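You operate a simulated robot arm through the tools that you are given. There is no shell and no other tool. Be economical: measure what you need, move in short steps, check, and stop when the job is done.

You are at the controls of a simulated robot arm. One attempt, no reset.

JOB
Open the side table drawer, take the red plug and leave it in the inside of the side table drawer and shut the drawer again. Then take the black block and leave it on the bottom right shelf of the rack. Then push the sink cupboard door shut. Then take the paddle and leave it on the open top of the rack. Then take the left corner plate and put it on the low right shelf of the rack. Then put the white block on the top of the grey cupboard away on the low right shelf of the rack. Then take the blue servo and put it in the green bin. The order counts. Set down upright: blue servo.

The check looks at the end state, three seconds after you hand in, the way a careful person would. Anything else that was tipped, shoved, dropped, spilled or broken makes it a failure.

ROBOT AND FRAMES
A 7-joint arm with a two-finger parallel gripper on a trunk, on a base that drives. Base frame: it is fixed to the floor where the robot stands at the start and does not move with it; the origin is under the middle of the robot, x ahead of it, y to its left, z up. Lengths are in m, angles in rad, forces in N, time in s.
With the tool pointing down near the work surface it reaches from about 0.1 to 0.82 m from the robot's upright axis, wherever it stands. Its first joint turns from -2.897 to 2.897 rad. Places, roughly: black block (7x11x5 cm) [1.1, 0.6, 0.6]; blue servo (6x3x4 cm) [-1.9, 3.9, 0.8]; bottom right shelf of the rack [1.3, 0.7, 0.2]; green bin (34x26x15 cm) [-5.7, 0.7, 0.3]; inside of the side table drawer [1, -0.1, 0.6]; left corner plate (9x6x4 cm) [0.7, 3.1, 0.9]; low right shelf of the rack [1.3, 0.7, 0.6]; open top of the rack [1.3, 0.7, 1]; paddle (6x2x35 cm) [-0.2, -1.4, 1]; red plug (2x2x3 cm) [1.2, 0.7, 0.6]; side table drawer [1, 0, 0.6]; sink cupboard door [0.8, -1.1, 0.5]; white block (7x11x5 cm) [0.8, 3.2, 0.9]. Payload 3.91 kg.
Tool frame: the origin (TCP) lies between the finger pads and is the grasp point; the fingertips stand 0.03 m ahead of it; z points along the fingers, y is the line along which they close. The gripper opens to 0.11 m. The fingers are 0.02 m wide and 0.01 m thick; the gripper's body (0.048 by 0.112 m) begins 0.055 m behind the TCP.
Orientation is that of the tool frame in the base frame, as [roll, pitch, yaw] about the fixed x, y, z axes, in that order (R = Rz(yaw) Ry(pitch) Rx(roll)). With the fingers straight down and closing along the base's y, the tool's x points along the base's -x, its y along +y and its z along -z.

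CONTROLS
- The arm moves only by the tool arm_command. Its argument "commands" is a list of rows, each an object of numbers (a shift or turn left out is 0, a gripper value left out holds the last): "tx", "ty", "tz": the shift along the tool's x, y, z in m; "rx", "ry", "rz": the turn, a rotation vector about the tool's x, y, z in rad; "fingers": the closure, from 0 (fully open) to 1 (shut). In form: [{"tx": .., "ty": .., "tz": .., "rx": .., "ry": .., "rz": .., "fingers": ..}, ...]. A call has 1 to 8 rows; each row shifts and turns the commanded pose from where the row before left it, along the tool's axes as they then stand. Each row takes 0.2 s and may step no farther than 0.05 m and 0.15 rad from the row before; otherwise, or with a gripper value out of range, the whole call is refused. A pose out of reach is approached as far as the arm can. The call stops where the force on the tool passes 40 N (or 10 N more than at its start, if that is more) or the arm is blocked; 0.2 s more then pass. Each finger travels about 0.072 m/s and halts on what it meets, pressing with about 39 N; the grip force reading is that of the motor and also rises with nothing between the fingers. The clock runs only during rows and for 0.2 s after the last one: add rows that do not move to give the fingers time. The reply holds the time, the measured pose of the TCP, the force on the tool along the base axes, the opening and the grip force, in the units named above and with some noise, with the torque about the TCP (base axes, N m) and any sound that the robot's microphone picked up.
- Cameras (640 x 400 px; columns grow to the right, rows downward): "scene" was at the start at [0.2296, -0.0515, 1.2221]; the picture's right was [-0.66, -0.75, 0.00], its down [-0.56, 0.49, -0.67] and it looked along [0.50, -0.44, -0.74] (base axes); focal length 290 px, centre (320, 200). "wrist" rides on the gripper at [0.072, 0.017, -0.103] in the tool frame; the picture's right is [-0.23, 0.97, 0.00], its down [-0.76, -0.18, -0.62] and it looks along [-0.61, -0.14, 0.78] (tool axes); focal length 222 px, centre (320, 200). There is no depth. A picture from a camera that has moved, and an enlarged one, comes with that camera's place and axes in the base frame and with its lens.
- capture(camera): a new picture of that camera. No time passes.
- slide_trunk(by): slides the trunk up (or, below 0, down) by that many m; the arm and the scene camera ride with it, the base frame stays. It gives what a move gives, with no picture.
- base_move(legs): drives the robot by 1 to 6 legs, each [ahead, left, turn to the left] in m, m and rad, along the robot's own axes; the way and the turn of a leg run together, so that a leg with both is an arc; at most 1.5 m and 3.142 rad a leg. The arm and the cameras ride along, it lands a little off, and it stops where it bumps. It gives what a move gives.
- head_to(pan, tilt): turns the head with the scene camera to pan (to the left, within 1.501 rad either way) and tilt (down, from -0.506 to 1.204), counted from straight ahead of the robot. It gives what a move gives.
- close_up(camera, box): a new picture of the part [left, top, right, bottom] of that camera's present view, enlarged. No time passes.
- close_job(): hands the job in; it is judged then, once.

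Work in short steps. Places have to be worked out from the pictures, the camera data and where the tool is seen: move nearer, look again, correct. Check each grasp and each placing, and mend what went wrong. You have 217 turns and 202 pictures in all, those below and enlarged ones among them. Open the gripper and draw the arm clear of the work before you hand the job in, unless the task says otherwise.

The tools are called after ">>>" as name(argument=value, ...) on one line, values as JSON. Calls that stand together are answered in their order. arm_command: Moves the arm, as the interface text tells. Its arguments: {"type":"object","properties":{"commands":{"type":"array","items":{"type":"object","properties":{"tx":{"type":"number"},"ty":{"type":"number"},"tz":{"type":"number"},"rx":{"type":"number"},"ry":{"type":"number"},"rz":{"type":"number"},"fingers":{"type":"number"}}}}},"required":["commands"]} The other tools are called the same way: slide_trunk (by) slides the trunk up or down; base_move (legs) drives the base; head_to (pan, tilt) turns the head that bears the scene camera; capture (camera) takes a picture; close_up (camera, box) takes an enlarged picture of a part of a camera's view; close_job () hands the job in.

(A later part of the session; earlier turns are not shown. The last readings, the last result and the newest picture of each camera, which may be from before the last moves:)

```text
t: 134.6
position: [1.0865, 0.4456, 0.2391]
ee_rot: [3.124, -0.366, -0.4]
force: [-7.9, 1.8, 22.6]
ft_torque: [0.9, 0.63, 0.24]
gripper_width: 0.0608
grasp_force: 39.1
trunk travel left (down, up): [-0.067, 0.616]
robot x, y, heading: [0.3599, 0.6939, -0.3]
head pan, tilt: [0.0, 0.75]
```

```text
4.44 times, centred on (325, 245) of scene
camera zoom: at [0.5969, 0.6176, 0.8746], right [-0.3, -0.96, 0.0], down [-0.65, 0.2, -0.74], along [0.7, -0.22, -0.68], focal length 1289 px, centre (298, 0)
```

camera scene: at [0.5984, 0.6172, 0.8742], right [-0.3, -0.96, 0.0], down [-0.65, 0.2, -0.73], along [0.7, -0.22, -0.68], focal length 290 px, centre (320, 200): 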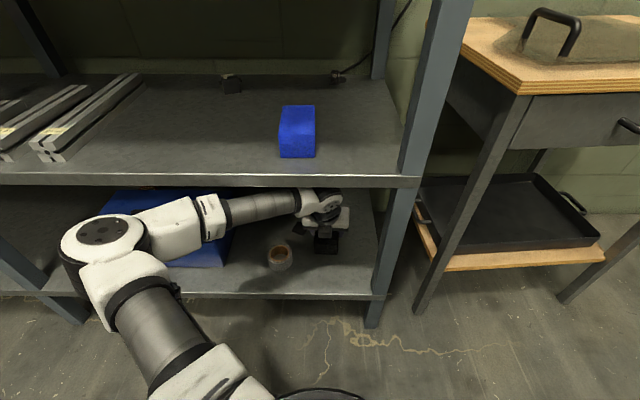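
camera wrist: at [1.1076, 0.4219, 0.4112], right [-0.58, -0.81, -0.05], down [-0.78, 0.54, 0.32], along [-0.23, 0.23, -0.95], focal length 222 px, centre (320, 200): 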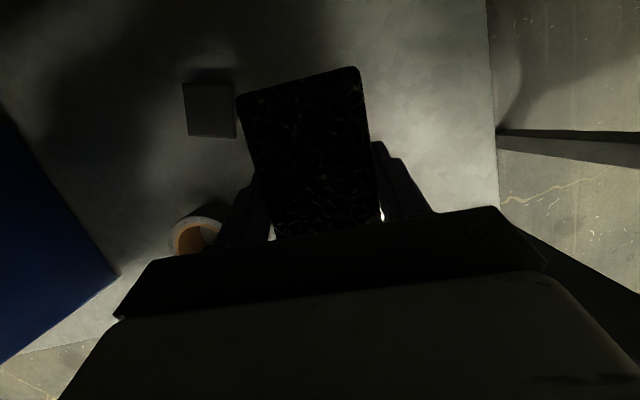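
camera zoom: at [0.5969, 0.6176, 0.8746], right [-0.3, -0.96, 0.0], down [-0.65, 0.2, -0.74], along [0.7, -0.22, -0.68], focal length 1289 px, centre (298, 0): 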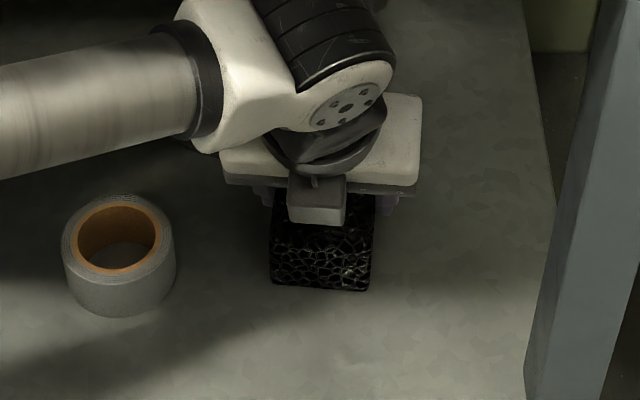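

The block is in contact with the shelf. I open slowly to about 9 cm, then lift straight up a bit.

>>> arm_command(commands=[{"fingers": 0.4}, {"fingers": 0.25}, {"fingers": 0.2}, {"fingers": 0.2}, {"tx": 0.0068, "tz": -0.0188}, {"tx": 0.0068, "tz": -0.0188}])

>>> close_up(camera="scene", box=[240, 170, 400, 300])

>>> capture(camera="wrist")

```text
t: 136.0
position: [1.0848, 0.448, 0.2732]
ee_rot: [3.119, -0.36, -0.395]
force: [0.3, -0.1, -1.0]
ft_torque: [-0.01, 0.0, 0.01]
gripper_width: 0.088
grasp_force: 0.1
trunk travel left (down, up): [-0.067, 0.616]
robot x, y, heading: [0.3566, 0.6869, -0.302]
head pan, tilt: [0.0, 0.75]
```

```text
3.08 times, centred on (320, 235) of scene
camera zoom: at [0.5968, 0.6163, 0.8742], right [-0.3, -0.96, 0.0], down [-0.65, 0.2, -0.74], along [0.7, -0.22, -0.68], focal length 892 px, centre (320, 92)
```

zoom: 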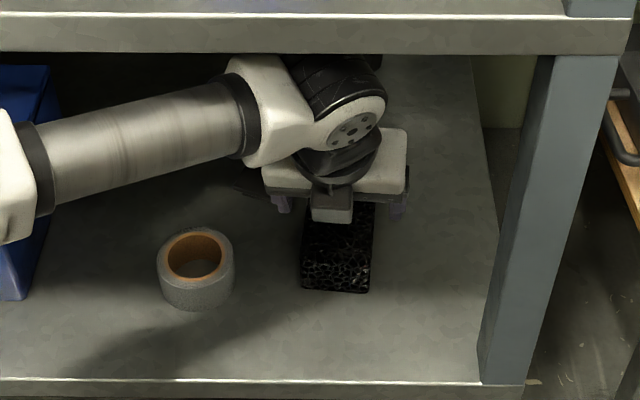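

```text
132 pictures are left
camera wrist: at [1.1082, 0.4234, 0.3949], right [-0.58, -0.81, -0.06], down [-0.78, 0.54, 0.31], along [-0.22, 0.23, -0.95], focal length 222 px, centre (320, 200)
```

wrist: 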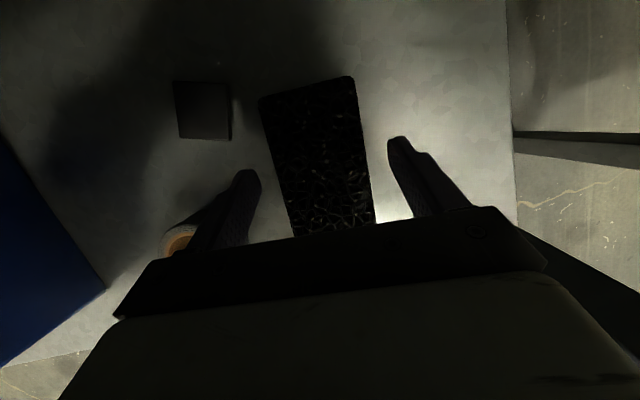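

Block is placed cleanly. I back out and raise the arm to travel height.

>>> base_move(legs=[[-0.25, 0.0, 0.0], [-0.35, 0.0, 0.0]])

>>> arm_command(commands=[{"tx": 0.0165, "tz": -0.0465}, {"tx": 0.0165, "tz": -0.0465}, {"tx": 0.0165, "tz": -0.0465}, {"tx": 0.0165, "tz": -0.0465}, {"tx": 0.0165, "tz": -0.0465}, {"tx": 0.0165, "tz": -0.0465}, {"tx": 0.0165, "tz": -0.0465}])

>>> slide_trunk(by=0.3)

>>> base_move(legs=[[0.0, 0.0, 0.3], [0.0, -1.2, 0.0]])

>>> head_to(pan=-0.7, tilt=0.5)

>>> capture(camera="scene")

```text
t: 139.7
position: [0.5064, 0.6237, 0.2714]
ee_rot: [3.12, -0.357, -0.403]
force: [0.4, 0.0, 0.1]
ft_torque: [-0.01, 0.0, -0.01]
gripper_width: 0.0881
grasp_force: 0.1
trunk travel left (down, up): [-0.067, 0.616]
robot x, y, heading: [-0.2169, 0.8747, -0.305]
head pan, tilt: [0.0, 0.75]
```

```text
t: 141.3
position: [0.5022, 0.6312, 0.6191]
ee_rot: [3.12, -0.359, -0.406]
force: [-0.1, -1.3, 1.2]
ft_torque: [0.02, 0.0, 0.01]
gripper_width: 0.0881
grasp_force: 0.1
trunk travel left (down, up): [-0.067, 0.616]
robot x, y, heading: [-0.2176, 0.8722, -0.308]
head pan, tilt: [0.0, 0.75]
```

```text
t: 144.3
position: [0.5044, 0.6322, 0.9128]
ee_rot: [3.119, -0.354, -0.405]
force: [-0.5, -0.9, 0.4]
ft_torque: [0.0, 0.03, -0.01]
gripper_width: 0.0881
grasp_force: 0.1
trunk travel left (down, up): [-0.367, 0.316]
robot x, y, heading: [-0.2169, 0.8705, -0.304]
head pan, tilt: [0.0, 0.75]
```

```text
t: 155.2
position: [0.5291, -0.3911, 0.9133]
ee_rot: [3.118, -0.355, -0.113]
force: [0.6, 0.0, -0.2]
ft_torque: [0.0, 0.03, 0.01]
gripper_width: 0.0879
grasp_force: 0.1
trunk travel left (down, up): [-0.367, 0.316]
robot x, y, heading: [-0.2295, -0.3655, -0.016]
head pan, tilt: [0.0, 0.75]
```

```text
t: 156.3
position: [0.5294, -0.3917, 0.9127]
ee_rot: [3.117, -0.355, -0.116]
force: [0.0, 0.4, 0.8]
ft_torque: [-0.03, -0.02, -0.02]
gripper_width: 0.088
grasp_force: 0.0
trunk travel left (down, up): [-0.367, 0.316]
robot x, y, heading: [-0.2331, -0.3668, -0.018]
head pan, tilt: [-0.7, 0.499]
```

```text
131 pictures are left
camera scene: at [0.0065, -0.4307, 1.1928], right [-0.66, -0.75, 0.0], down [-0.36, 0.31, -0.88], along [0.66, -0.58, -0.48], focal length 290 px, centre (320, 200)
```

scene: 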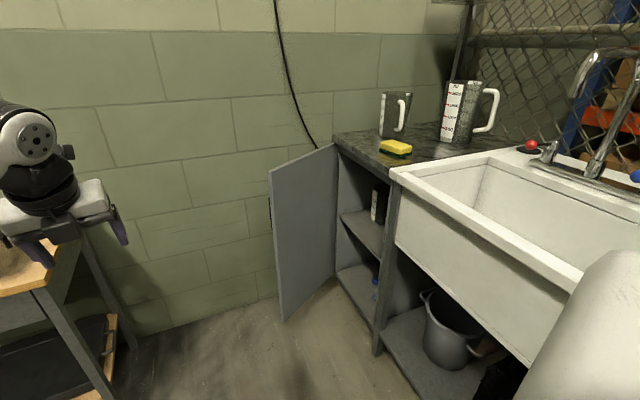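

The door is hinged at about [0.80, -1.22], free edge at [0.755, -0.88], z 0.12–0.835, open about 60°; its outer face looks toward +x. I'll come behind its free edge from the +x side. First I move the base with closed fingers.

>>> arm_command(commands=[{"fingers": 1}, {"fingers": 1}, {"fingers": 1}, {"fingers": 1}])

>>> base_move(legs=[[0.43, -0.11, 0.0], [0.0, 0.0, -0.36]])

>>> head_to(pan=-0.3, tilt=0.6)

>>> capture(camera="scene")

>>> capture(camera="wrist")

```text
t: 157.3
position: [0.5287, -0.3911, 0.9125]
ee_rot: [3.118, -0.353, -0.113]
force: [0.8, -0.3, -0.3]
ft_torque: [-0.03, 0.02, 0.01]
gripper_width: 0.0
grasp_force: 37.7
trunk travel left (down, up): [-0.367, 0.316]
robot x, y, heading: [-0.237, -0.3674, -0.013]
head pan, tilt: [-0.7, 0.499]
```

```text
t: 161.1
position: [0.9087, -0.7537, 0.9119]
ee_rot: [3.118, -0.353, -0.446]
force: [0.1, -0.8, 0.2]
ft_torque: [0.03, -0.02, 0.0]
gripper_width: 0.0
grasp_force: 37.4
trunk travel left (down, up): [-0.367, 0.316]
robot x, y, heading: [0.1941, -0.4863, -0.35]
head pan, tilt: [-0.7, 0.499]
```

```text
t: 161.9
position: [0.9082, -0.7531, 0.9129]
ee_rot: [3.117, -0.354, -0.444]
force: [-1.3, -0.3, 0.3]
ft_torque: [0.0, 0.02, 0.02]
gripper_width: 0.0
grasp_force: 37.6
trunk travel left (down, up): [-0.367, 0.316]
robot x, y, heading: [0.194, -0.4854, -0.348]
head pan, tilt: [-0.3, 0.6]
```

```text
130 pictures are left
camera scene: at [0.4255, -0.5961, 1.1838], right [-0.6, -0.8, 0.0], down [-0.45, 0.34, -0.83], along [0.66, -0.5, -0.56], focal length 290 px, centre (320, 200)
```

scene: 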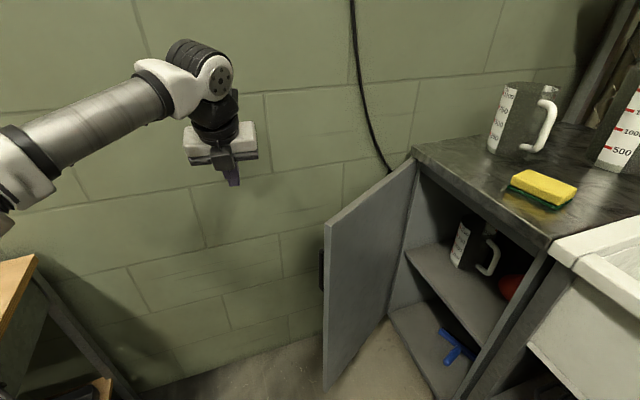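

```text
129 pictures are left
camera wrist: at [0.9307, -0.7797, 1.0352], right [-0.62, -0.78, -0.06], down [-0.76, 0.57, 0.32], along [-0.22, 0.24, -0.95], focal length 222 px, centre (320, 200)
```

wrist: 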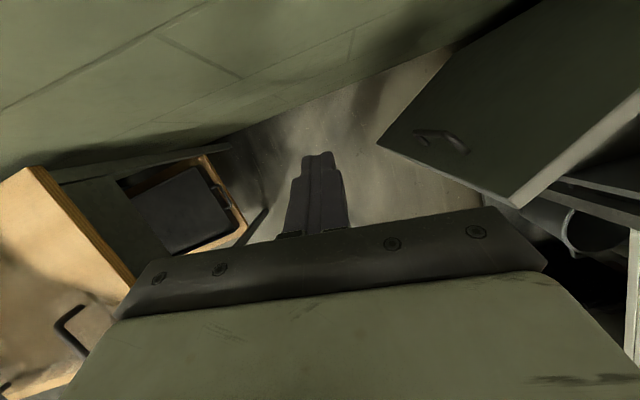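

I lower to z≈0.79 and move in the -y direction behind the door's free edge.

>>> slide_trunk(by=-0.125)

>>> base_move(legs=[[0.058, -0.16, 0.0]])

>>> capture(camera="scene")

>>> capture(camera="wrist")

```text
t: 163.5
position: [0.9076, -0.7535, 0.7879]
ee_rot: [3.116, -0.354, -0.446]
force: [-1.0, 0.0, -1.0]
ft_torque: [0.0, 0.01, -0.02]
gripper_width: 0.0
grasp_force: 37.2
trunk travel left (down, up): [-0.242, 0.441]
robot x, y, heading: [0.1915, -0.4875, -0.35]
head pan, tilt: [-0.3, 0.6]
```

```text
t: 165.3
position: [0.9121, -0.9191, 0.7876]
ee_rot: [3.117, -0.355, -0.441]
force: [-0.1, -0.5, 0.1]
ft_torque: [0.03, -0.02, 0.0]
gripper_width: 0.0001
grasp_force: 37.6
trunk travel left (down, up): [-0.242, 0.441]
robot x, y, heading: [0.1986, -0.6502, -0.343]
head pan, tilt: [-0.3, 0.6]
```

```text
128 pictures are left
camera scene: at [0.4293, -0.7622, 1.0588], right [-0.6, -0.8, 0.0], down [-0.45, 0.34, -0.83], along [0.66, -0.5, -0.56], focal length 290 px, centre (320, 200)
```

scene: 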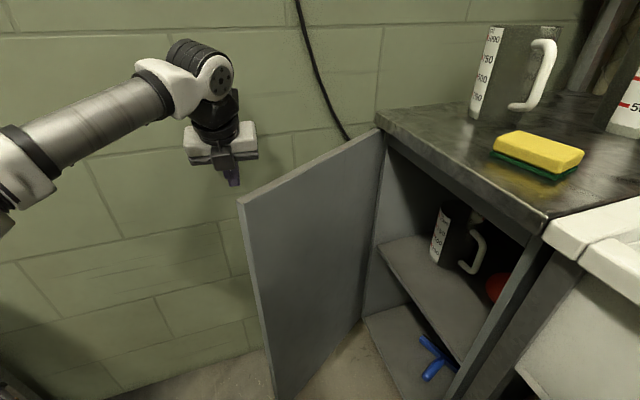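

```text
127 pictures are left
camera wrist: at [0.9348, -0.9446, 0.9102], right [-0.62, -0.79, -0.06], down [-0.76, 0.57, 0.32], along [-0.22, 0.24, -0.95], focal length 222 px, centre (320, 200)
```

wrist: 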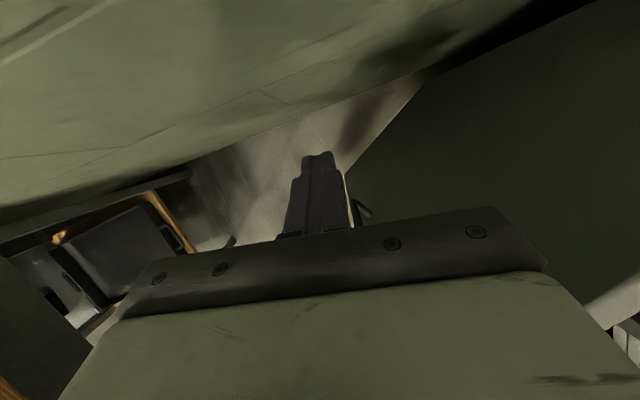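

Tool is behind the door. I sweep it toward -x to start the swing.

>>> base_move(legs=[[-0.174, -0.096, 0.0]])

>>> capture(camera="scene")

```text
t: 166.7
position: [0.8419, -0.9052, 0.7886]
ee_rot: [3.118, -0.355, -0.429]
force: [1.1, 0.1, 0.4]
ft_torque: [0.01, -0.01, -0.01]
gripper_width: 0.0
grasp_force: 37.3
trunk travel left (down, up): [-0.242, 0.441]
robot x, y, heading: [0.1269, -0.6465, -0.33]
head pan, tilt: [-0.3, 0.6]
stopped in leg 1: the robot was blocked; the commanded pose is now the measured one
```

```text
126 pictures are left
camera scene: at [0.3568, -0.7543, 1.0588], right [-0.59, -0.81, 0.0], down [-0.46, 0.33, -0.83], along [0.67, -0.49, -0.56], focal length 290 px, centre (320, 200)
```

scene: 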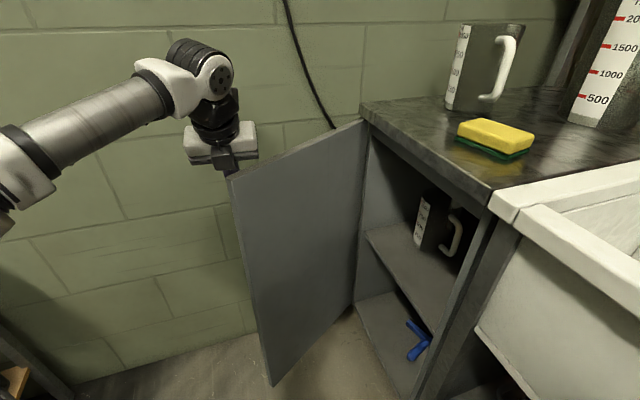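

The base was blocked while the tool feels no load; I look to the right to see what the base is near.

>>> head_to(pan=-1.4, tilt=0.9)

>>> capture(camera="scene")

```text
t: 168.0
position: [0.8381, -0.9075, 0.7885]
ee_rot: [3.119, -0.353, -0.43]
force: [-0.4, 0.1, 0.7]
ft_torque: [-0.04, 0.04, -0.01]
gripper_width: 0.0
grasp_force: 37.8
trunk travel left (down, up): [-0.242, 0.441]
robot x, y, heading: [0.121, -0.6492, -0.332]
head pan, tilt: [-1.4, 0.901]
```

```text
125 pictures are left
camera scene: at [0.2716, -0.7785, 1.034], right [-0.99, 0.16, 0.0], down [0.13, 0.77, -0.62], along [-0.1, -0.61, -0.78], focal length 290 px, centre (320, 200)
```

scene: 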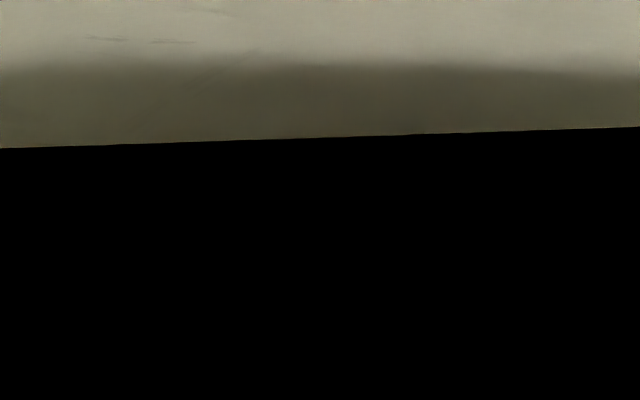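

The base probably met the sink on its right. I move the base 6 cm away (+y) and use the arm to reach right instead.

>>> base_move(legs=[[-0.02, 0.057, 0.0]])

>>> arm_command(commands=[{"ty": 0.04}, {"ty": 0.04}, {"ty": 0.02}])

>>> head_to(pan=-0.4, tilt=0.65)

>>> capture(camera="scene")

```text
t: 168.7
position: [0.8412, -0.9034, 0.7877]
ee_rot: [3.116, -0.355, -0.433]
force: [1.0, -0.7, 1.0]
ft_torque: [-0.02, 0.0, -0.01]
gripper_width: 0.0002
grasp_force: 37.8
trunk travel left (down, up): [-0.242, 0.441]
robot x, y, heading: [0.1269, -0.6464, -0.333]
head pan, tilt: [-1.4, 0.901]
stopped in leg 1: the robot was blocked; the commanded pose is now the measured one
```

```text
t: 169.5
position: [0.7978, -0.9962, 0.79]
ee_rot: [3.116, -0.354, -0.432]
force: [-0.3, 0.4, -0.2]
ft_torque: [0.0, 0.02, 0.0]
gripper_width: 0.0004
grasp_force: 37.5
trunk travel left (down, up): [-0.242, 0.441]
robot x, y, heading: [0.1267, -0.6475, -0.334]
head pan, tilt: [-1.4, 0.901]
```

```text
t: 170.8
position: [0.7988, -0.9944, 0.7875]
ee_rot: [3.117, -0.353, -0.431]
force: [-0.1, -0.1, 0.6]
ft_torque: [0.02, 0.0, -0.02]
gripper_width: 0.0
grasp_force: 37.1
trunk travel left (down, up): [-0.242, 0.441]
robot x, y, heading: [0.1199, -0.6449, -0.334]
head pan, tilt: [-0.4, 0.649]
```

```text
124 pictures are left
camera scene: at [0.3492, -0.7586, 1.0545], right [-0.67, -0.74, 0.0], down [-0.45, 0.4, -0.8], along [0.59, -0.53, -0.6], focal length 290 px, centre (320, 200)
```

scene: 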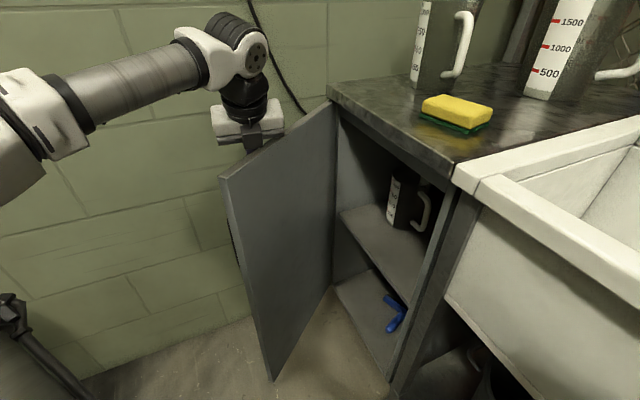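

Also blocked moving left — maybe the elbow is against the side table. I look left.

>>> head_to(pan=0.7, tilt=0.7)

>>> capture(camera="scene")

>>> head_to(pan=1.45, tilt=0.5)

>>> capture(camera="scene")

>>> head_to(pan=-1.4, tilt=0.3)

>>> capture(camera="scene")

```text
t: 172.1
position: [0.7992, -0.9951, 0.7898]
ee_rot: [3.118, -0.355, -0.432]
force: [0.2, -0.2, 0.1]
ft_torque: [-0.01, -0.01, 0.02]
gripper_width: 0.0001
grasp_force: 37.7
trunk travel left (down, up): [-0.242, 0.441]
robot x, y, heading: [0.1222, -0.6424, -0.329]
head pan, tilt: [0.7, 0.7]
```

```text
123 pictures are left
camera scene: at [0.364, -0.6701, 1.0501], right [0.36, -0.93, 0.0], down [-0.6, -0.23, -0.76], along [0.71, 0.27, -0.64], focal length 290 px, centre (320, 200)
```

scene: 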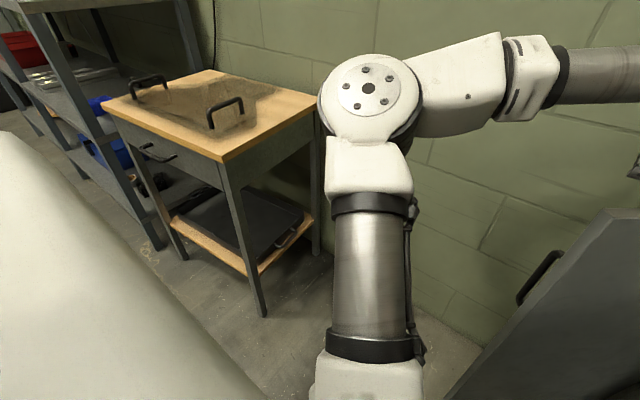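

```text
t: 173.2
position: [0.7983, -0.9955, 0.7897]
ee_rot: [3.117, -0.357, -0.43]
force: [-0.2, 0.2, -0.1]
ft_torque: [0.04, 0.0, 0.04]
gripper_width: 0.0001
grasp_force: 37.2
trunk travel left (down, up): [-0.242, 0.441]
robot x, y, heading: [0.1256, -0.6464, -0.331]
head pan, tilt: [1.45, 0.499]
```

```text
122 pictures are left
camera scene: at [0.3245, -0.6188, 1.0678], right [0.9, -0.44, 0.0], down [-0.21, -0.43, -0.88], along [0.38, 0.79, -0.48], focal length 290 px, centre (320, 200)
```

scene: 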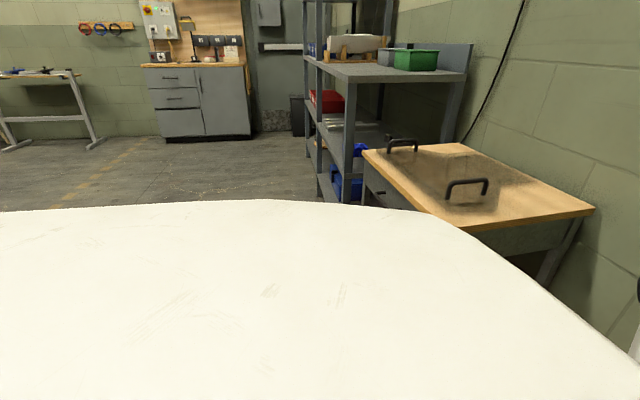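

```text
t: 175.7
position: [0.7978, -0.9955, 0.7891]
ee_rot: [3.119, -0.354, -0.43]
force: [0.6, -0.3, -0.3]
ft_torque: [-0.02, 0.01, -0.01]
gripper_width: 0.0
grasp_force: 38.1
trunk travel left (down, up): [-0.242, 0.441]
robot x, y, heading: [0.1224, -0.6472, -0.33]
head pan, tilt: [-1.4, 0.3]
```

```text
121 pictures are left
camera scene: at [0.2697, -0.7927, 1.0863], right [-0.99, 0.16, 0.0], down [0.05, 0.29, -0.96], along [-0.15, -0.94, -0.3], focal length 290 px, centre (320, 200)
```

scene: 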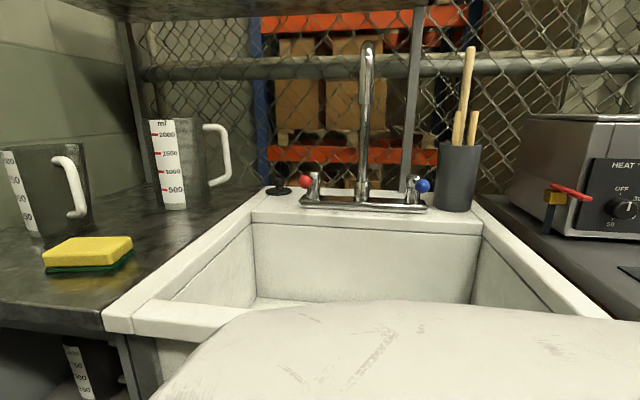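

The body's right side overhangs the sink edge. I try easing out ahead-left first.

>>> base_move(legs=[[0.03, 0.05, 0.0]])

```text
t: 176.8
position: [0.8408, -0.9599, 0.7898]
ee_rot: [3.118, -0.354, -0.431]
force: [-0.1, 0.4, -0.4]
ft_torque: [0.01, -0.01, 0.03]
gripper_width: 0.0
grasp_force: 37.6
trunk travel left (down, up): [-0.242, 0.441]
robot x, y, heading: [0.1673, -0.6098, -0.332]
head pan, tilt: [-1.4, 0.3]
```

Freed. I move 5 cm further from the sink, re-extend the arm right, and look.

>>> base_move(legs=[[-0.016, 0.05, 0.0]])

>>> arm_command(commands=[{"ty": 0.04}, {"ty": 0.04}])

>>> head_to(pan=-0.3, tilt=0.6)

>>> base_move(legs=[[-0.095, -0.033, 0.0]])

>>> capture(camera="scene")

```text
t: 177.8
position: [0.8413, -0.9102, 0.7893]
ee_rot: [3.119, -0.355, -0.433]
force: [-0.4, -1.0, -0.3]
ft_torque: [0.03, 0.01, 0.04]
gripper_width: 0.0002
grasp_force: 37.3
trunk travel left (down, up): [-0.242, 0.441]
robot x, y, heading: [0.1667, -0.5598, -0.333]
head pan, tilt: [-1.4, 0.3]
```

```text
t: 178.4
position: [0.8071, -0.9836, 0.7913]
ee_rot: [3.116, -0.354, -0.433]
force: [-0.6, -0.7, 0.3]
ft_torque: [-0.03, 0.03, 0.01]
gripper_width: 0.0
grasp_force: 37.5
trunk travel left (down, up): [-0.242, 0.441]
robot x, y, heading: [0.1687, -0.5596, -0.331]
head pan, tilt: [-1.4, 0.3]
```

```text
t: 179.8
position: [0.806, -0.983, 0.7916]
ee_rot: [3.119, -0.354, -0.433]
force: [-0.1, -0.1, -0.1]
ft_torque: [-0.02, 0.03, 0.01]
gripper_width: 0.0002
grasp_force: 37.7
trunk travel left (down, up): [-0.242, 0.441]
robot x, y, heading: [0.1658, -0.5619, -0.335]
head pan, tilt: [-0.3, 0.6]
```

```text
t: 180.9
position: [0.7063, -0.9832, 0.7918]
ee_rot: [3.117, -0.354, -0.43]
force: [0.5, 0.5, 0.3]
ft_torque: [0.03, 0.03, 0.0]
gripper_width: 0.0004
grasp_force: 37.9
trunk travel left (down, up): [-0.242, 0.441]
robot x, y, heading: [0.0643, -0.5562, -0.338]
head pan, tilt: [-0.3, 0.6]
```

```text
120 pictures are left
camera scene: at [0.3006, -0.6667, 1.0588], right [-0.59, -0.81, 0.0], down [-0.46, 0.33, -0.83], along [0.67, -0.49, -0.56], focal length 290 px, centre (320, 200)
```

scene: 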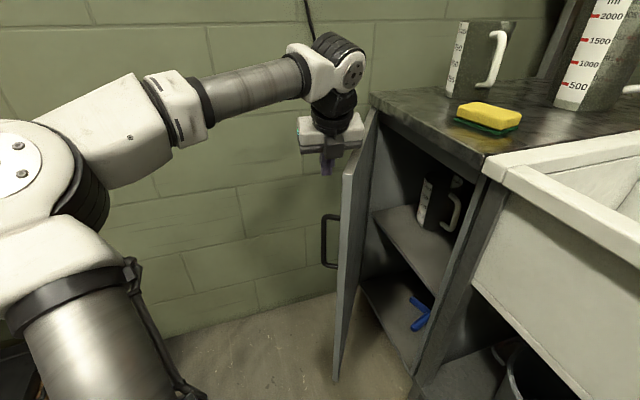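

The door is swinging, now about 30° from shut. I push further with the arm along tool y, clear of the counter edge.

>>> arm_command(commands=[{"ty": 0.025}, {"ty": 0.025}, {"ty": 0.02}])

>>> capture(camera="scene")

```text
t: 181.7
position: [0.6776, -1.0441, 0.7922]
ee_rot: [3.117, -0.355, -0.433]
force: [-0.7, -0.3, -0.4]
ft_torque: [0.0, 0.0, 0.02]
gripper_width: 0.0001
grasp_force: 37.7
trunk travel left (down, up): [-0.242, 0.441]
robot x, y, heading: [0.0694, -0.5602, -0.333]
head pan, tilt: [-0.3, 0.6]
```

```text
119 pictures are left
camera scene: at [0.3005, -0.6667, 1.0588], right [-0.59, -0.81, 0.0], down [-0.46, 0.33, -0.83], along [0.67, -0.49, -0.56], focal length 290 px, centre (320, 200)
```

scene: 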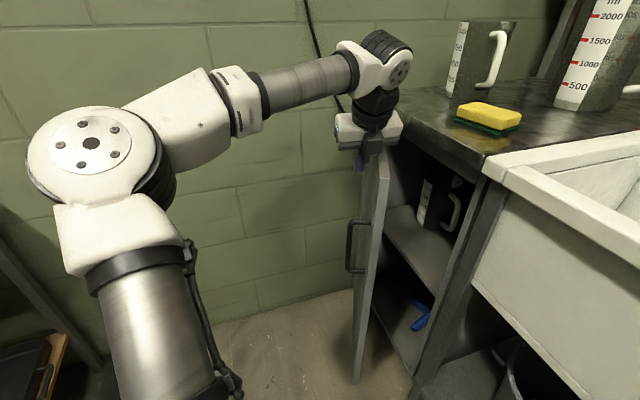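

Now I retreat from the door, reposition to face it more squarely, and flatten the tool so the fingertips lead.

>>> arm_command(commands=[{"ty": -0.05}, {"ty": -0.05}, {"ty": -0.05}, {"ry": 0.15}, {"ry": 0.15}, {"ry": 0.15}])

>>> base_move(legs=[[0.1, 0.25, 0.0], [0.0, 0.0, -0.7]])

>>> capture(camera="scene")

```text
t: 183.1
position: [0.7411, -0.9111, 0.7889]
ee_rot: [3.107, -0.805, -0.417]
force: [-0.1, -0.3, 0.2]
ft_torque: [0.02, -0.02, 0.01]
gripper_width: 0.0
grasp_force: 37.2
trunk travel left (down, up): [-0.242, 0.441]
robot x, y, heading: [0.0678, -0.5582, -0.332]
head pan, tilt: [-0.3, 0.6]
```

```text
t: 187.6
position: [0.5279, -1.0593, 0.7879]
ee_rot: [3.109, -0.804, -1.127]
force: [0.1, 0.3, -0.3]
ft_torque: [0.04, 0.05, -0.02]
gripper_width: 0.0
grasp_force: 37.4
trunk travel left (down, up): [-0.242, 0.441]
robot x, y, heading: [0.245, -0.3583, -1.042]
head pan, tilt: [-0.3, 0.6]
```

```text
118 pictures are left
camera scene: at [0.3518, -0.5868, 1.0588], right [-0.97, -0.23, 0.0], down [-0.13, 0.55, -0.83], along [0.19, -0.8, -0.56], focal length 290 px, centre (320, 200)
```

scene: 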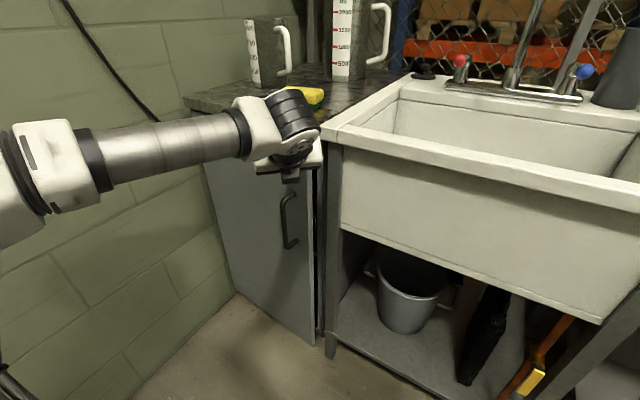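

The turn nearly shut the door. I push forward gently with the fingertips until contact force builds.

>>> arm_command(commands=[{"tx": 0.0069, "tz": 0.0072}, {"tx": 0.0069, "tz": 0.0072}, {"tx": 0.0069, "tz": 0.0072}, {"tx": 0.0069, "tz": 0.0072}, {"tx": 0.0069, "tz": 0.0072}, {"tx": 0.0069, "tz": 0.0072}])

>>> capture(camera="scene")

>>> capture(camera="wrist")

```text
t: 189.0
position: [0.5538, -1.1145, 0.7892]
ee_rot: [3.11, -0.804, -1.126]
force: [0.0, -0.7, -0.6]
ft_torque: [0.0, -0.01, 0.01]
gripper_width: 0.0001
grasp_force: 37.6
trunk travel left (down, up): [-0.242, 0.441]
robot x, y, heading: [0.2445, -0.359, -1.038]
head pan, tilt: [-0.3, 0.6]
```

```text
117 pictures are left
camera scene: at [0.3518, -0.5868, 1.0588], right [-0.97, -0.23, 0.0], down [-0.13, 0.55, -0.83], along [0.19, -0.8, -0.56], focal length 290 px, centre (320, 200)
```

scene: 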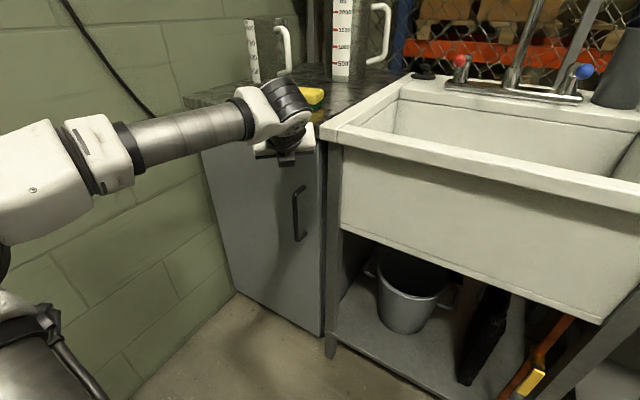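

```text
116 pictures are left
camera wrist: at [0.531, -1.0982, 0.9135], right [-0.96, -0.26, -0.14], down [-0.24, 0.96, -0.12], along [0.17, -0.08, -0.98], focal length 222 px, centre (320, 200)
```

wrist: 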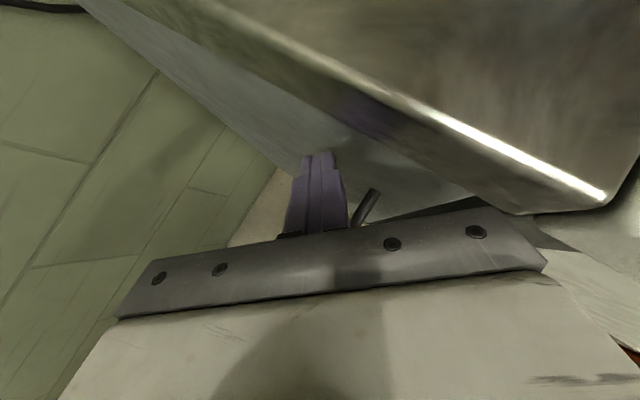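

Almost shut. I continue in small steps.

>>> arm_command(commands=[{"tx": 0.0069, "tz": 0.0072}, {"tx": 0.0069, "tz": 0.0072}, {"tx": 0.0069, "tz": 0.0072}, {"tx": 0.0069, "tz": 0.0072}])

>>> close_up(camera="scene", box=[180, 80, 380, 360])

```text
t: 189.4
position: [0.5557, -1.1187, 0.7895]
ee_rot: [3.121, -0.799, -1.136]
force: [0.0, 17.7, 6.6]
ft_torque: [-1.03, 0.38, -1.04]
gripper_width: 0.0
grasp_force: 38.5
trunk travel left (down, up): [-0.242, 0.441]
robot x, y, heading: [0.2431, -0.3533, -1.04]
head pan, tilt: [-0.3, 0.6]
stopped in row 2: the force on the tool passed its limit at 59 N (the readings are from after the stop); the commanded pose is now the measured one
```

```text
1.43 times, centred on (280, 220) of scene
camera zoom: at [0.3519, -0.5846, 1.0594], right [-0.97, -0.23, 0.0], down [-0.13, 0.55, -0.83], along [0.19, -0.8, -0.56], focal length 414 px, centre (377, 171)
```

zoom: 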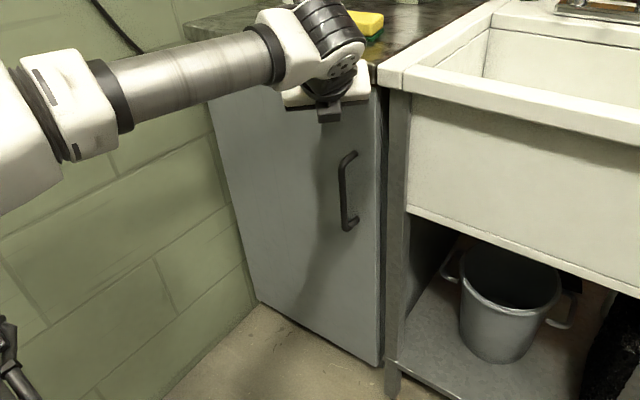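

The gripper body met the counter lip. I back off, lower 10 cm, and push again on the door itself.

>>> arm_command(commands=[{"tx": -0.0207, "tz": -0.0216}, {"tx": -0.0207, "tz": -0.0216}])

>>> slide_trunk(by=-0.1)

>>> arm_command(commands=[{"tx": 0.0138, "tz": 0.0144}, {"tx": 0.0138, "tz": 0.0144}, {"tx": 0.0069, "tz": 0.0072}, {"tx": 0.0069, "tz": 0.0072}, {"tx": 0.0069, "tz": 0.0072}, {"tx": 0.0069, "tz": 0.0072}])

>>> close_up(camera="scene", box=[180, 80, 380, 360])

```text
t: 190.0
position: [0.5341, -1.0661, 0.7875]
ee_rot: [3.116, -0.796, -1.136]
force: [0.2, 0.3, -1.4]
ft_torque: [0.0, -0.03, 0.01]
gripper_width: 0.0
grasp_force: 37.7
trunk travel left (down, up): [-0.242, 0.441]
robot x, y, heading: [0.2497, -0.354, -1.046]
head pan, tilt: [-0.3, 0.6]
```

```text
t: 191.3
position: [0.5341, -1.0661, 0.6891]
ee_rot: [3.116, -0.798, -1.133]
force: [0.0, 0.3, 0.9]
ft_torque: [-0.01, 0.01, -0.03]
gripper_width: 0.0002
grasp_force: 38.2
trunk travel left (down, up): [-0.142, 0.541]
robot x, y, heading: [0.247, -0.3529, -1.04]
head pan, tilt: [-0.3, 0.6]
```

```text
t: 192.5
position: [0.5573, -1.1233, 0.6889]
ee_rot: [3.121, -0.79, -1.137]
force: [-1.5, 14.9, 7.7]
ft_torque: [-0.03, 0.02, -0.03]
gripper_width: 0.0
grasp_force: 38.1
trunk travel left (down, up): [-0.142, 0.541]
robot x, y, heading: [0.2441, -0.3547, -1.035]
head pan, tilt: [-0.3, 0.6]
stopped in row 5: the force on the tool passed its limit at 56 N (the readings are from after the stop); the commanded pose is now the measured one
```

```text
1.43 times, centred on (280, 220) of scene
camera zoom: at [0.3517, -0.5848, 0.9593], right [-0.97, -0.23, 0.0], down [-0.13, 0.55, -0.83], along [0.19, -0.8, -0.56], focal length 414 px, centre (377, 171)
```

zoom: 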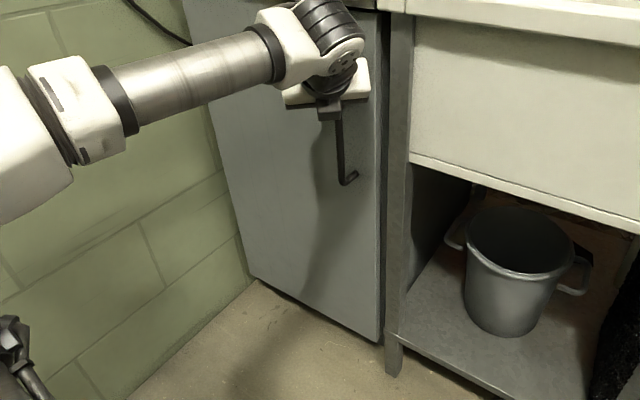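

Solid contact at the fingertips (56 N). I back away and inspect the door.

>>> arm_command(commands=[{"tx": -0.0207, "tz": -0.0216}, {"tx": -0.0207, "tz": -0.0216}, {"tx": -0.0207, "tz": -0.0216}])

>>> base_move(legs=[[-0.3, 0.0, 0.0]])

>>> slide_trunk(by=0.3)

>>> capture(camera="scene")

>>> close_up(camera="scene", box=[200, 120, 420, 330])

```text
t: 192.9
position: [0.5638, -1.1055, 0.6896]
ee_rot: [3.126, -0.797, -1.114]
force: [6.4, -4.3, 1.9]
ft_torque: [0.1, 0.12, -0.01]
gripper_width: 0.0
grasp_force: 37.6
trunk travel left (down, up): [-0.142, 0.541]
robot x, y, heading: [0.242, -0.3567, -1.034]
head pan, tilt: [-0.3, 0.6]
stopped in row 1: the force on the tool passed its limit at 57 N (the readings are from after the stop); the commanded pose is now the measured one
```

```text
t: 193.7
position: [0.5675, -1.0979, 0.6904]
ee_rot: [3.131, -0.801, -1.103]
force: [-0.3, 0.2, 0.7]
ft_torque: [0.01, -0.02, 0.02]
gripper_width: 0.0
grasp_force: 37.4
trunk travel left (down, up): [-0.142, 0.541]
robot x, y, heading: [0.243, -0.3458, -1.036]
head pan, tilt: [-0.3, 0.6]
stopped in leg 1: the force on the tool passed its limit at 52 N (the readings are from after the stop); the commanded pose is now the measured one
```

```text
t: 196.7
position: [0.5668, -1.099, 0.9913]
ee_rot: [3.131, -0.804, -1.103]
force: [0.5, 0.4, 0.0]
ft_torque: [-0.02, 0.01, 0.01]
gripper_width: 0.0
grasp_force: 37.6
trunk travel left (down, up): [-0.442, 0.241]
robot x, y, heading: [0.2386, -0.344, -1.036]
head pan, tilt: [-0.3, 0.6]
```

```text
113 pictures are left
camera scene: at [0.3487, -0.5783, 1.2587], right [-0.97, -0.23, 0.0], down [-0.13, 0.55, -0.83], along [0.19, -0.8, -0.56], focal length 290 px, centre (320, 200)
```

scene: 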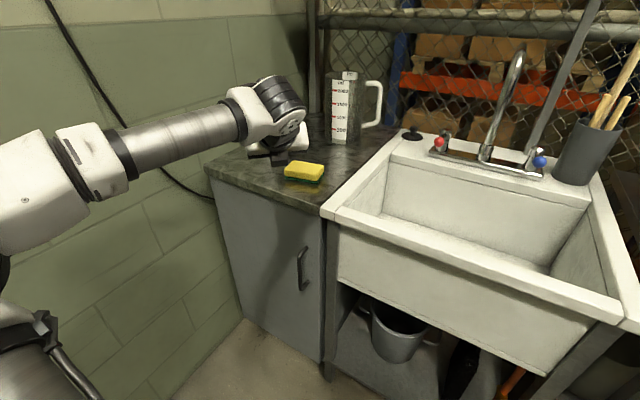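

```text
1.90 times, centred on (310, 225) of scene
camera zoom: at [0.3487, -0.5783, 1.2587], right [-0.97, -0.23, 0.0], down [-0.13, 0.55, -0.83], along [0.19, -0.8, -0.56], focal length 552 px, centre (339, 152)
```

zoom: 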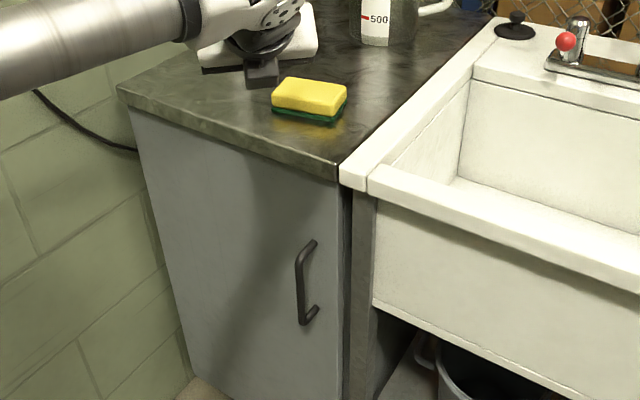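

The gripper is now above the counter. I back away to inspect the door gap properly.

>>> base_move(legs=[[-0.3, 0.0, 0.0]])

>>> capture(camera="scene")

>>> close_up(camera="scene", box=[220, 130, 400, 300])

```text
t: 198.8
position: [0.4093, -0.839, 0.9921]
ee_rot: [3.131, -0.804, -1.107]
force: [0.6, -0.2, 0.8]
ft_torque: [0.02, -0.03, -0.01]
gripper_width: 0.0
grasp_force: 37.1
trunk travel left (down, up): [-0.442, 0.241]
robot x, y, heading: [0.0891, -0.0872, -1.038]
head pan, tilt: [-0.3, 0.6]
```

```text
111 pictures are left
camera scene: at [0.1936, -0.3173, 1.2589], right [-0.97, -0.23, 0.0], down [-0.13, 0.55, -0.83], along [0.19, -0.8, -0.56], focal length 290 px, centre (320, 200)
```

scene: 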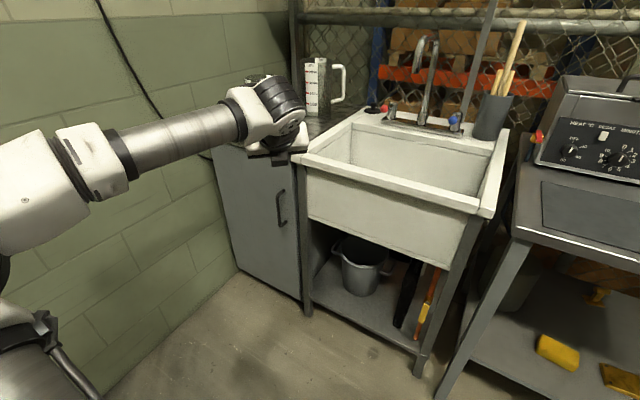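

```text
2.35 times, centred on (310, 215) of scene
camera zoom: at [0.1936, -0.3173, 1.2589], right [-0.97, -0.23, 0.0], down [-0.13, 0.55, -0.83], along [0.19, -0.8, -0.56], focal length 682 px, centre (344, 165)
```

zoom: 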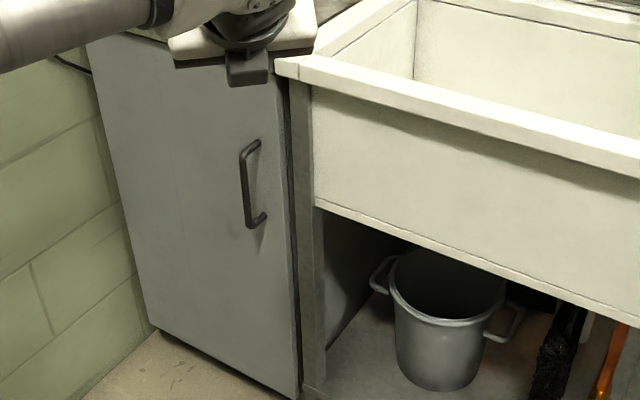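

I check the door edge from above with the wrist camera.

>>> capture(camera="wrist")

>>> head_to(pan=-0.05, tilt=0.75)

>>> capture(camera="scene")

```text
109 pictures are left
camera wrist: at [0.3849, -0.8235, 1.1157], right [-0.95, -0.29, -0.16], down [-0.27, 0.96, -0.12], along [0.18, -0.07, -0.98], focal length 222 px, centre (320, 200)
```

wrist: 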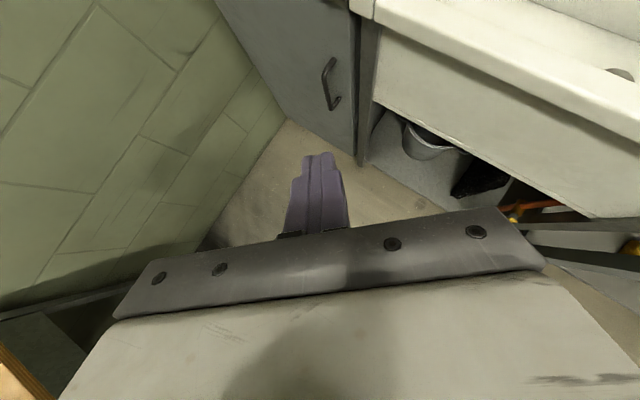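

```text
t: 199.5
position: [0.4093, -0.8391, 0.9919]
ee_rot: [3.13, -0.802, -1.105]
force: [0.2, -0.4, 0.4]
ft_torque: [0.0, -0.02, 0.01]
gripper_width: 0.0
grasp_force: 37.6
trunk travel left (down, up): [-0.442, 0.241]
robot x, y, heading: [0.0858, -0.0855, -1.04]
head pan, tilt: [-0.051, 0.75]
```

```text
108 pictures are left
camera scene: at [0.2117, -0.305, 1.2459], right [-0.89, -0.46, 0.0], down [-0.31, 0.6, -0.73], along [0.34, -0.65, -0.68], focal length 290 px, centre (320, 200)
```

scene: 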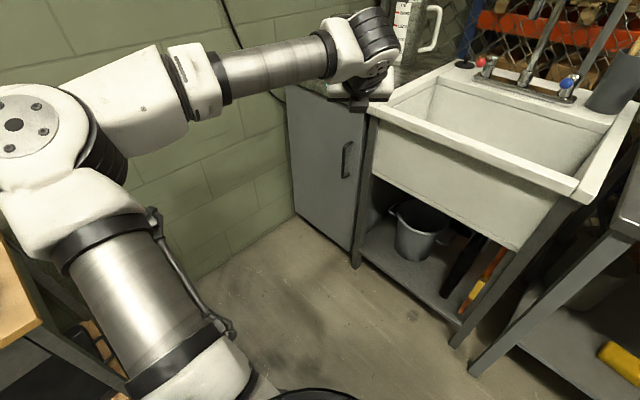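

I zoom in on the free edge of the door.

>>> close_up(camera="wrist", box=[280, 0, 420, 170])

>>> close_up(camera="scene", box=[280, 80, 400, 280])

```text
2.35 times, centred on (350, 85) of wrist
camera zoom: at [0.385, -0.8237, 1.1155], right [-0.95, -0.29, -0.16], down [-0.27, 0.96, -0.12], along [0.18, -0.07, -0.98], focal length 523 px, centre (249, 471)
```

zoom: 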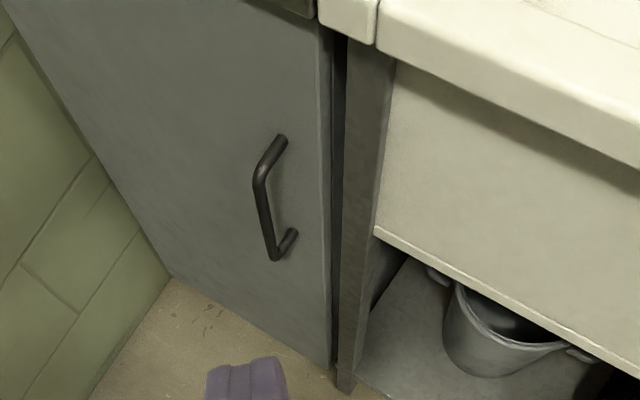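

```text
2.00 times, centred on (340, 180) of scene
camera zoom: at [0.2117, -0.305, 1.2459], right [-0.89, -0.46, 0.0], down [-0.31, 0.6, -0.73], along [0.34, -0.65, -0.68], focal length 580 px, centre (280, 240)
```

zoom: 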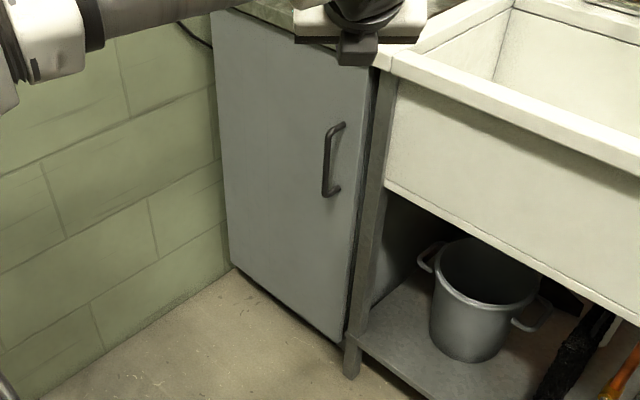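

The door matches the cabinet front line: shut. Next the paddle; I look at the cup at the sink's back.

>>> head_to(pan=-0.6, tilt=0.3)

>>> capture(camera="scene")

```text
t: 200.5
position: [0.4097, -0.8395, 0.991]
ee_rot: [3.131, -0.802, -1.107]
force: [-0.2, 0.6, -0.6]
ft_torque: [0.03, 0.01, 0.02]
gripper_width: 0.0
grasp_force: 38.4
trunk travel left (down, up): [-0.442, 0.241]
robot x, y, heading: [0.0861, -0.0824, -1.042]
head pan, tilt: [-0.6, 0.3]
```

```text
105 pictures are left
camera scene: at [0.1671, -0.3246, 1.2862], right [-1.0, 0.07, 0.0], down [0.02, 0.3, -0.96], along [-0.07, -0.95, -0.3], focal length 290 px, centre (320, 200)
```

scene: 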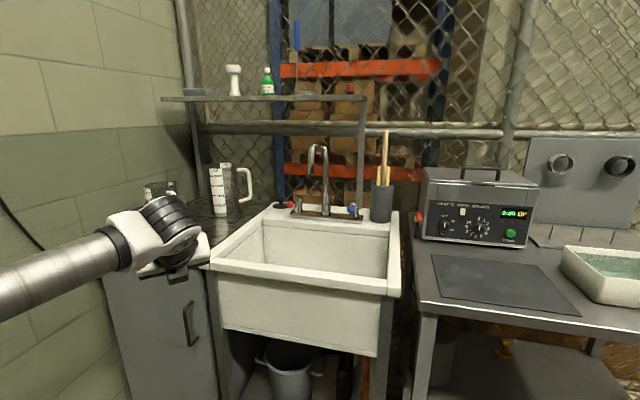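

>>> close_up(camera="scene", box=[330, 110, 430, 240])

```text
3.08 times, centred on (380, 175) of scene
camera zoom: at [0.1671, -0.3246, 1.2862], right [-1.0, 0.07, 0.0], down [0.02, 0.3, -0.96], along [-0.07, -0.95, -0.3], focal length 892 px, centre (135, 277)
```

zoom: 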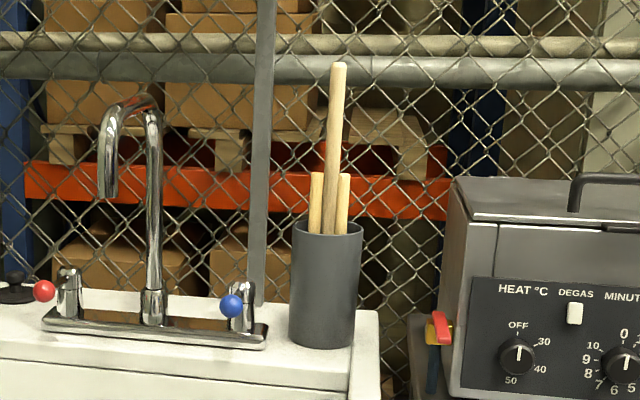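

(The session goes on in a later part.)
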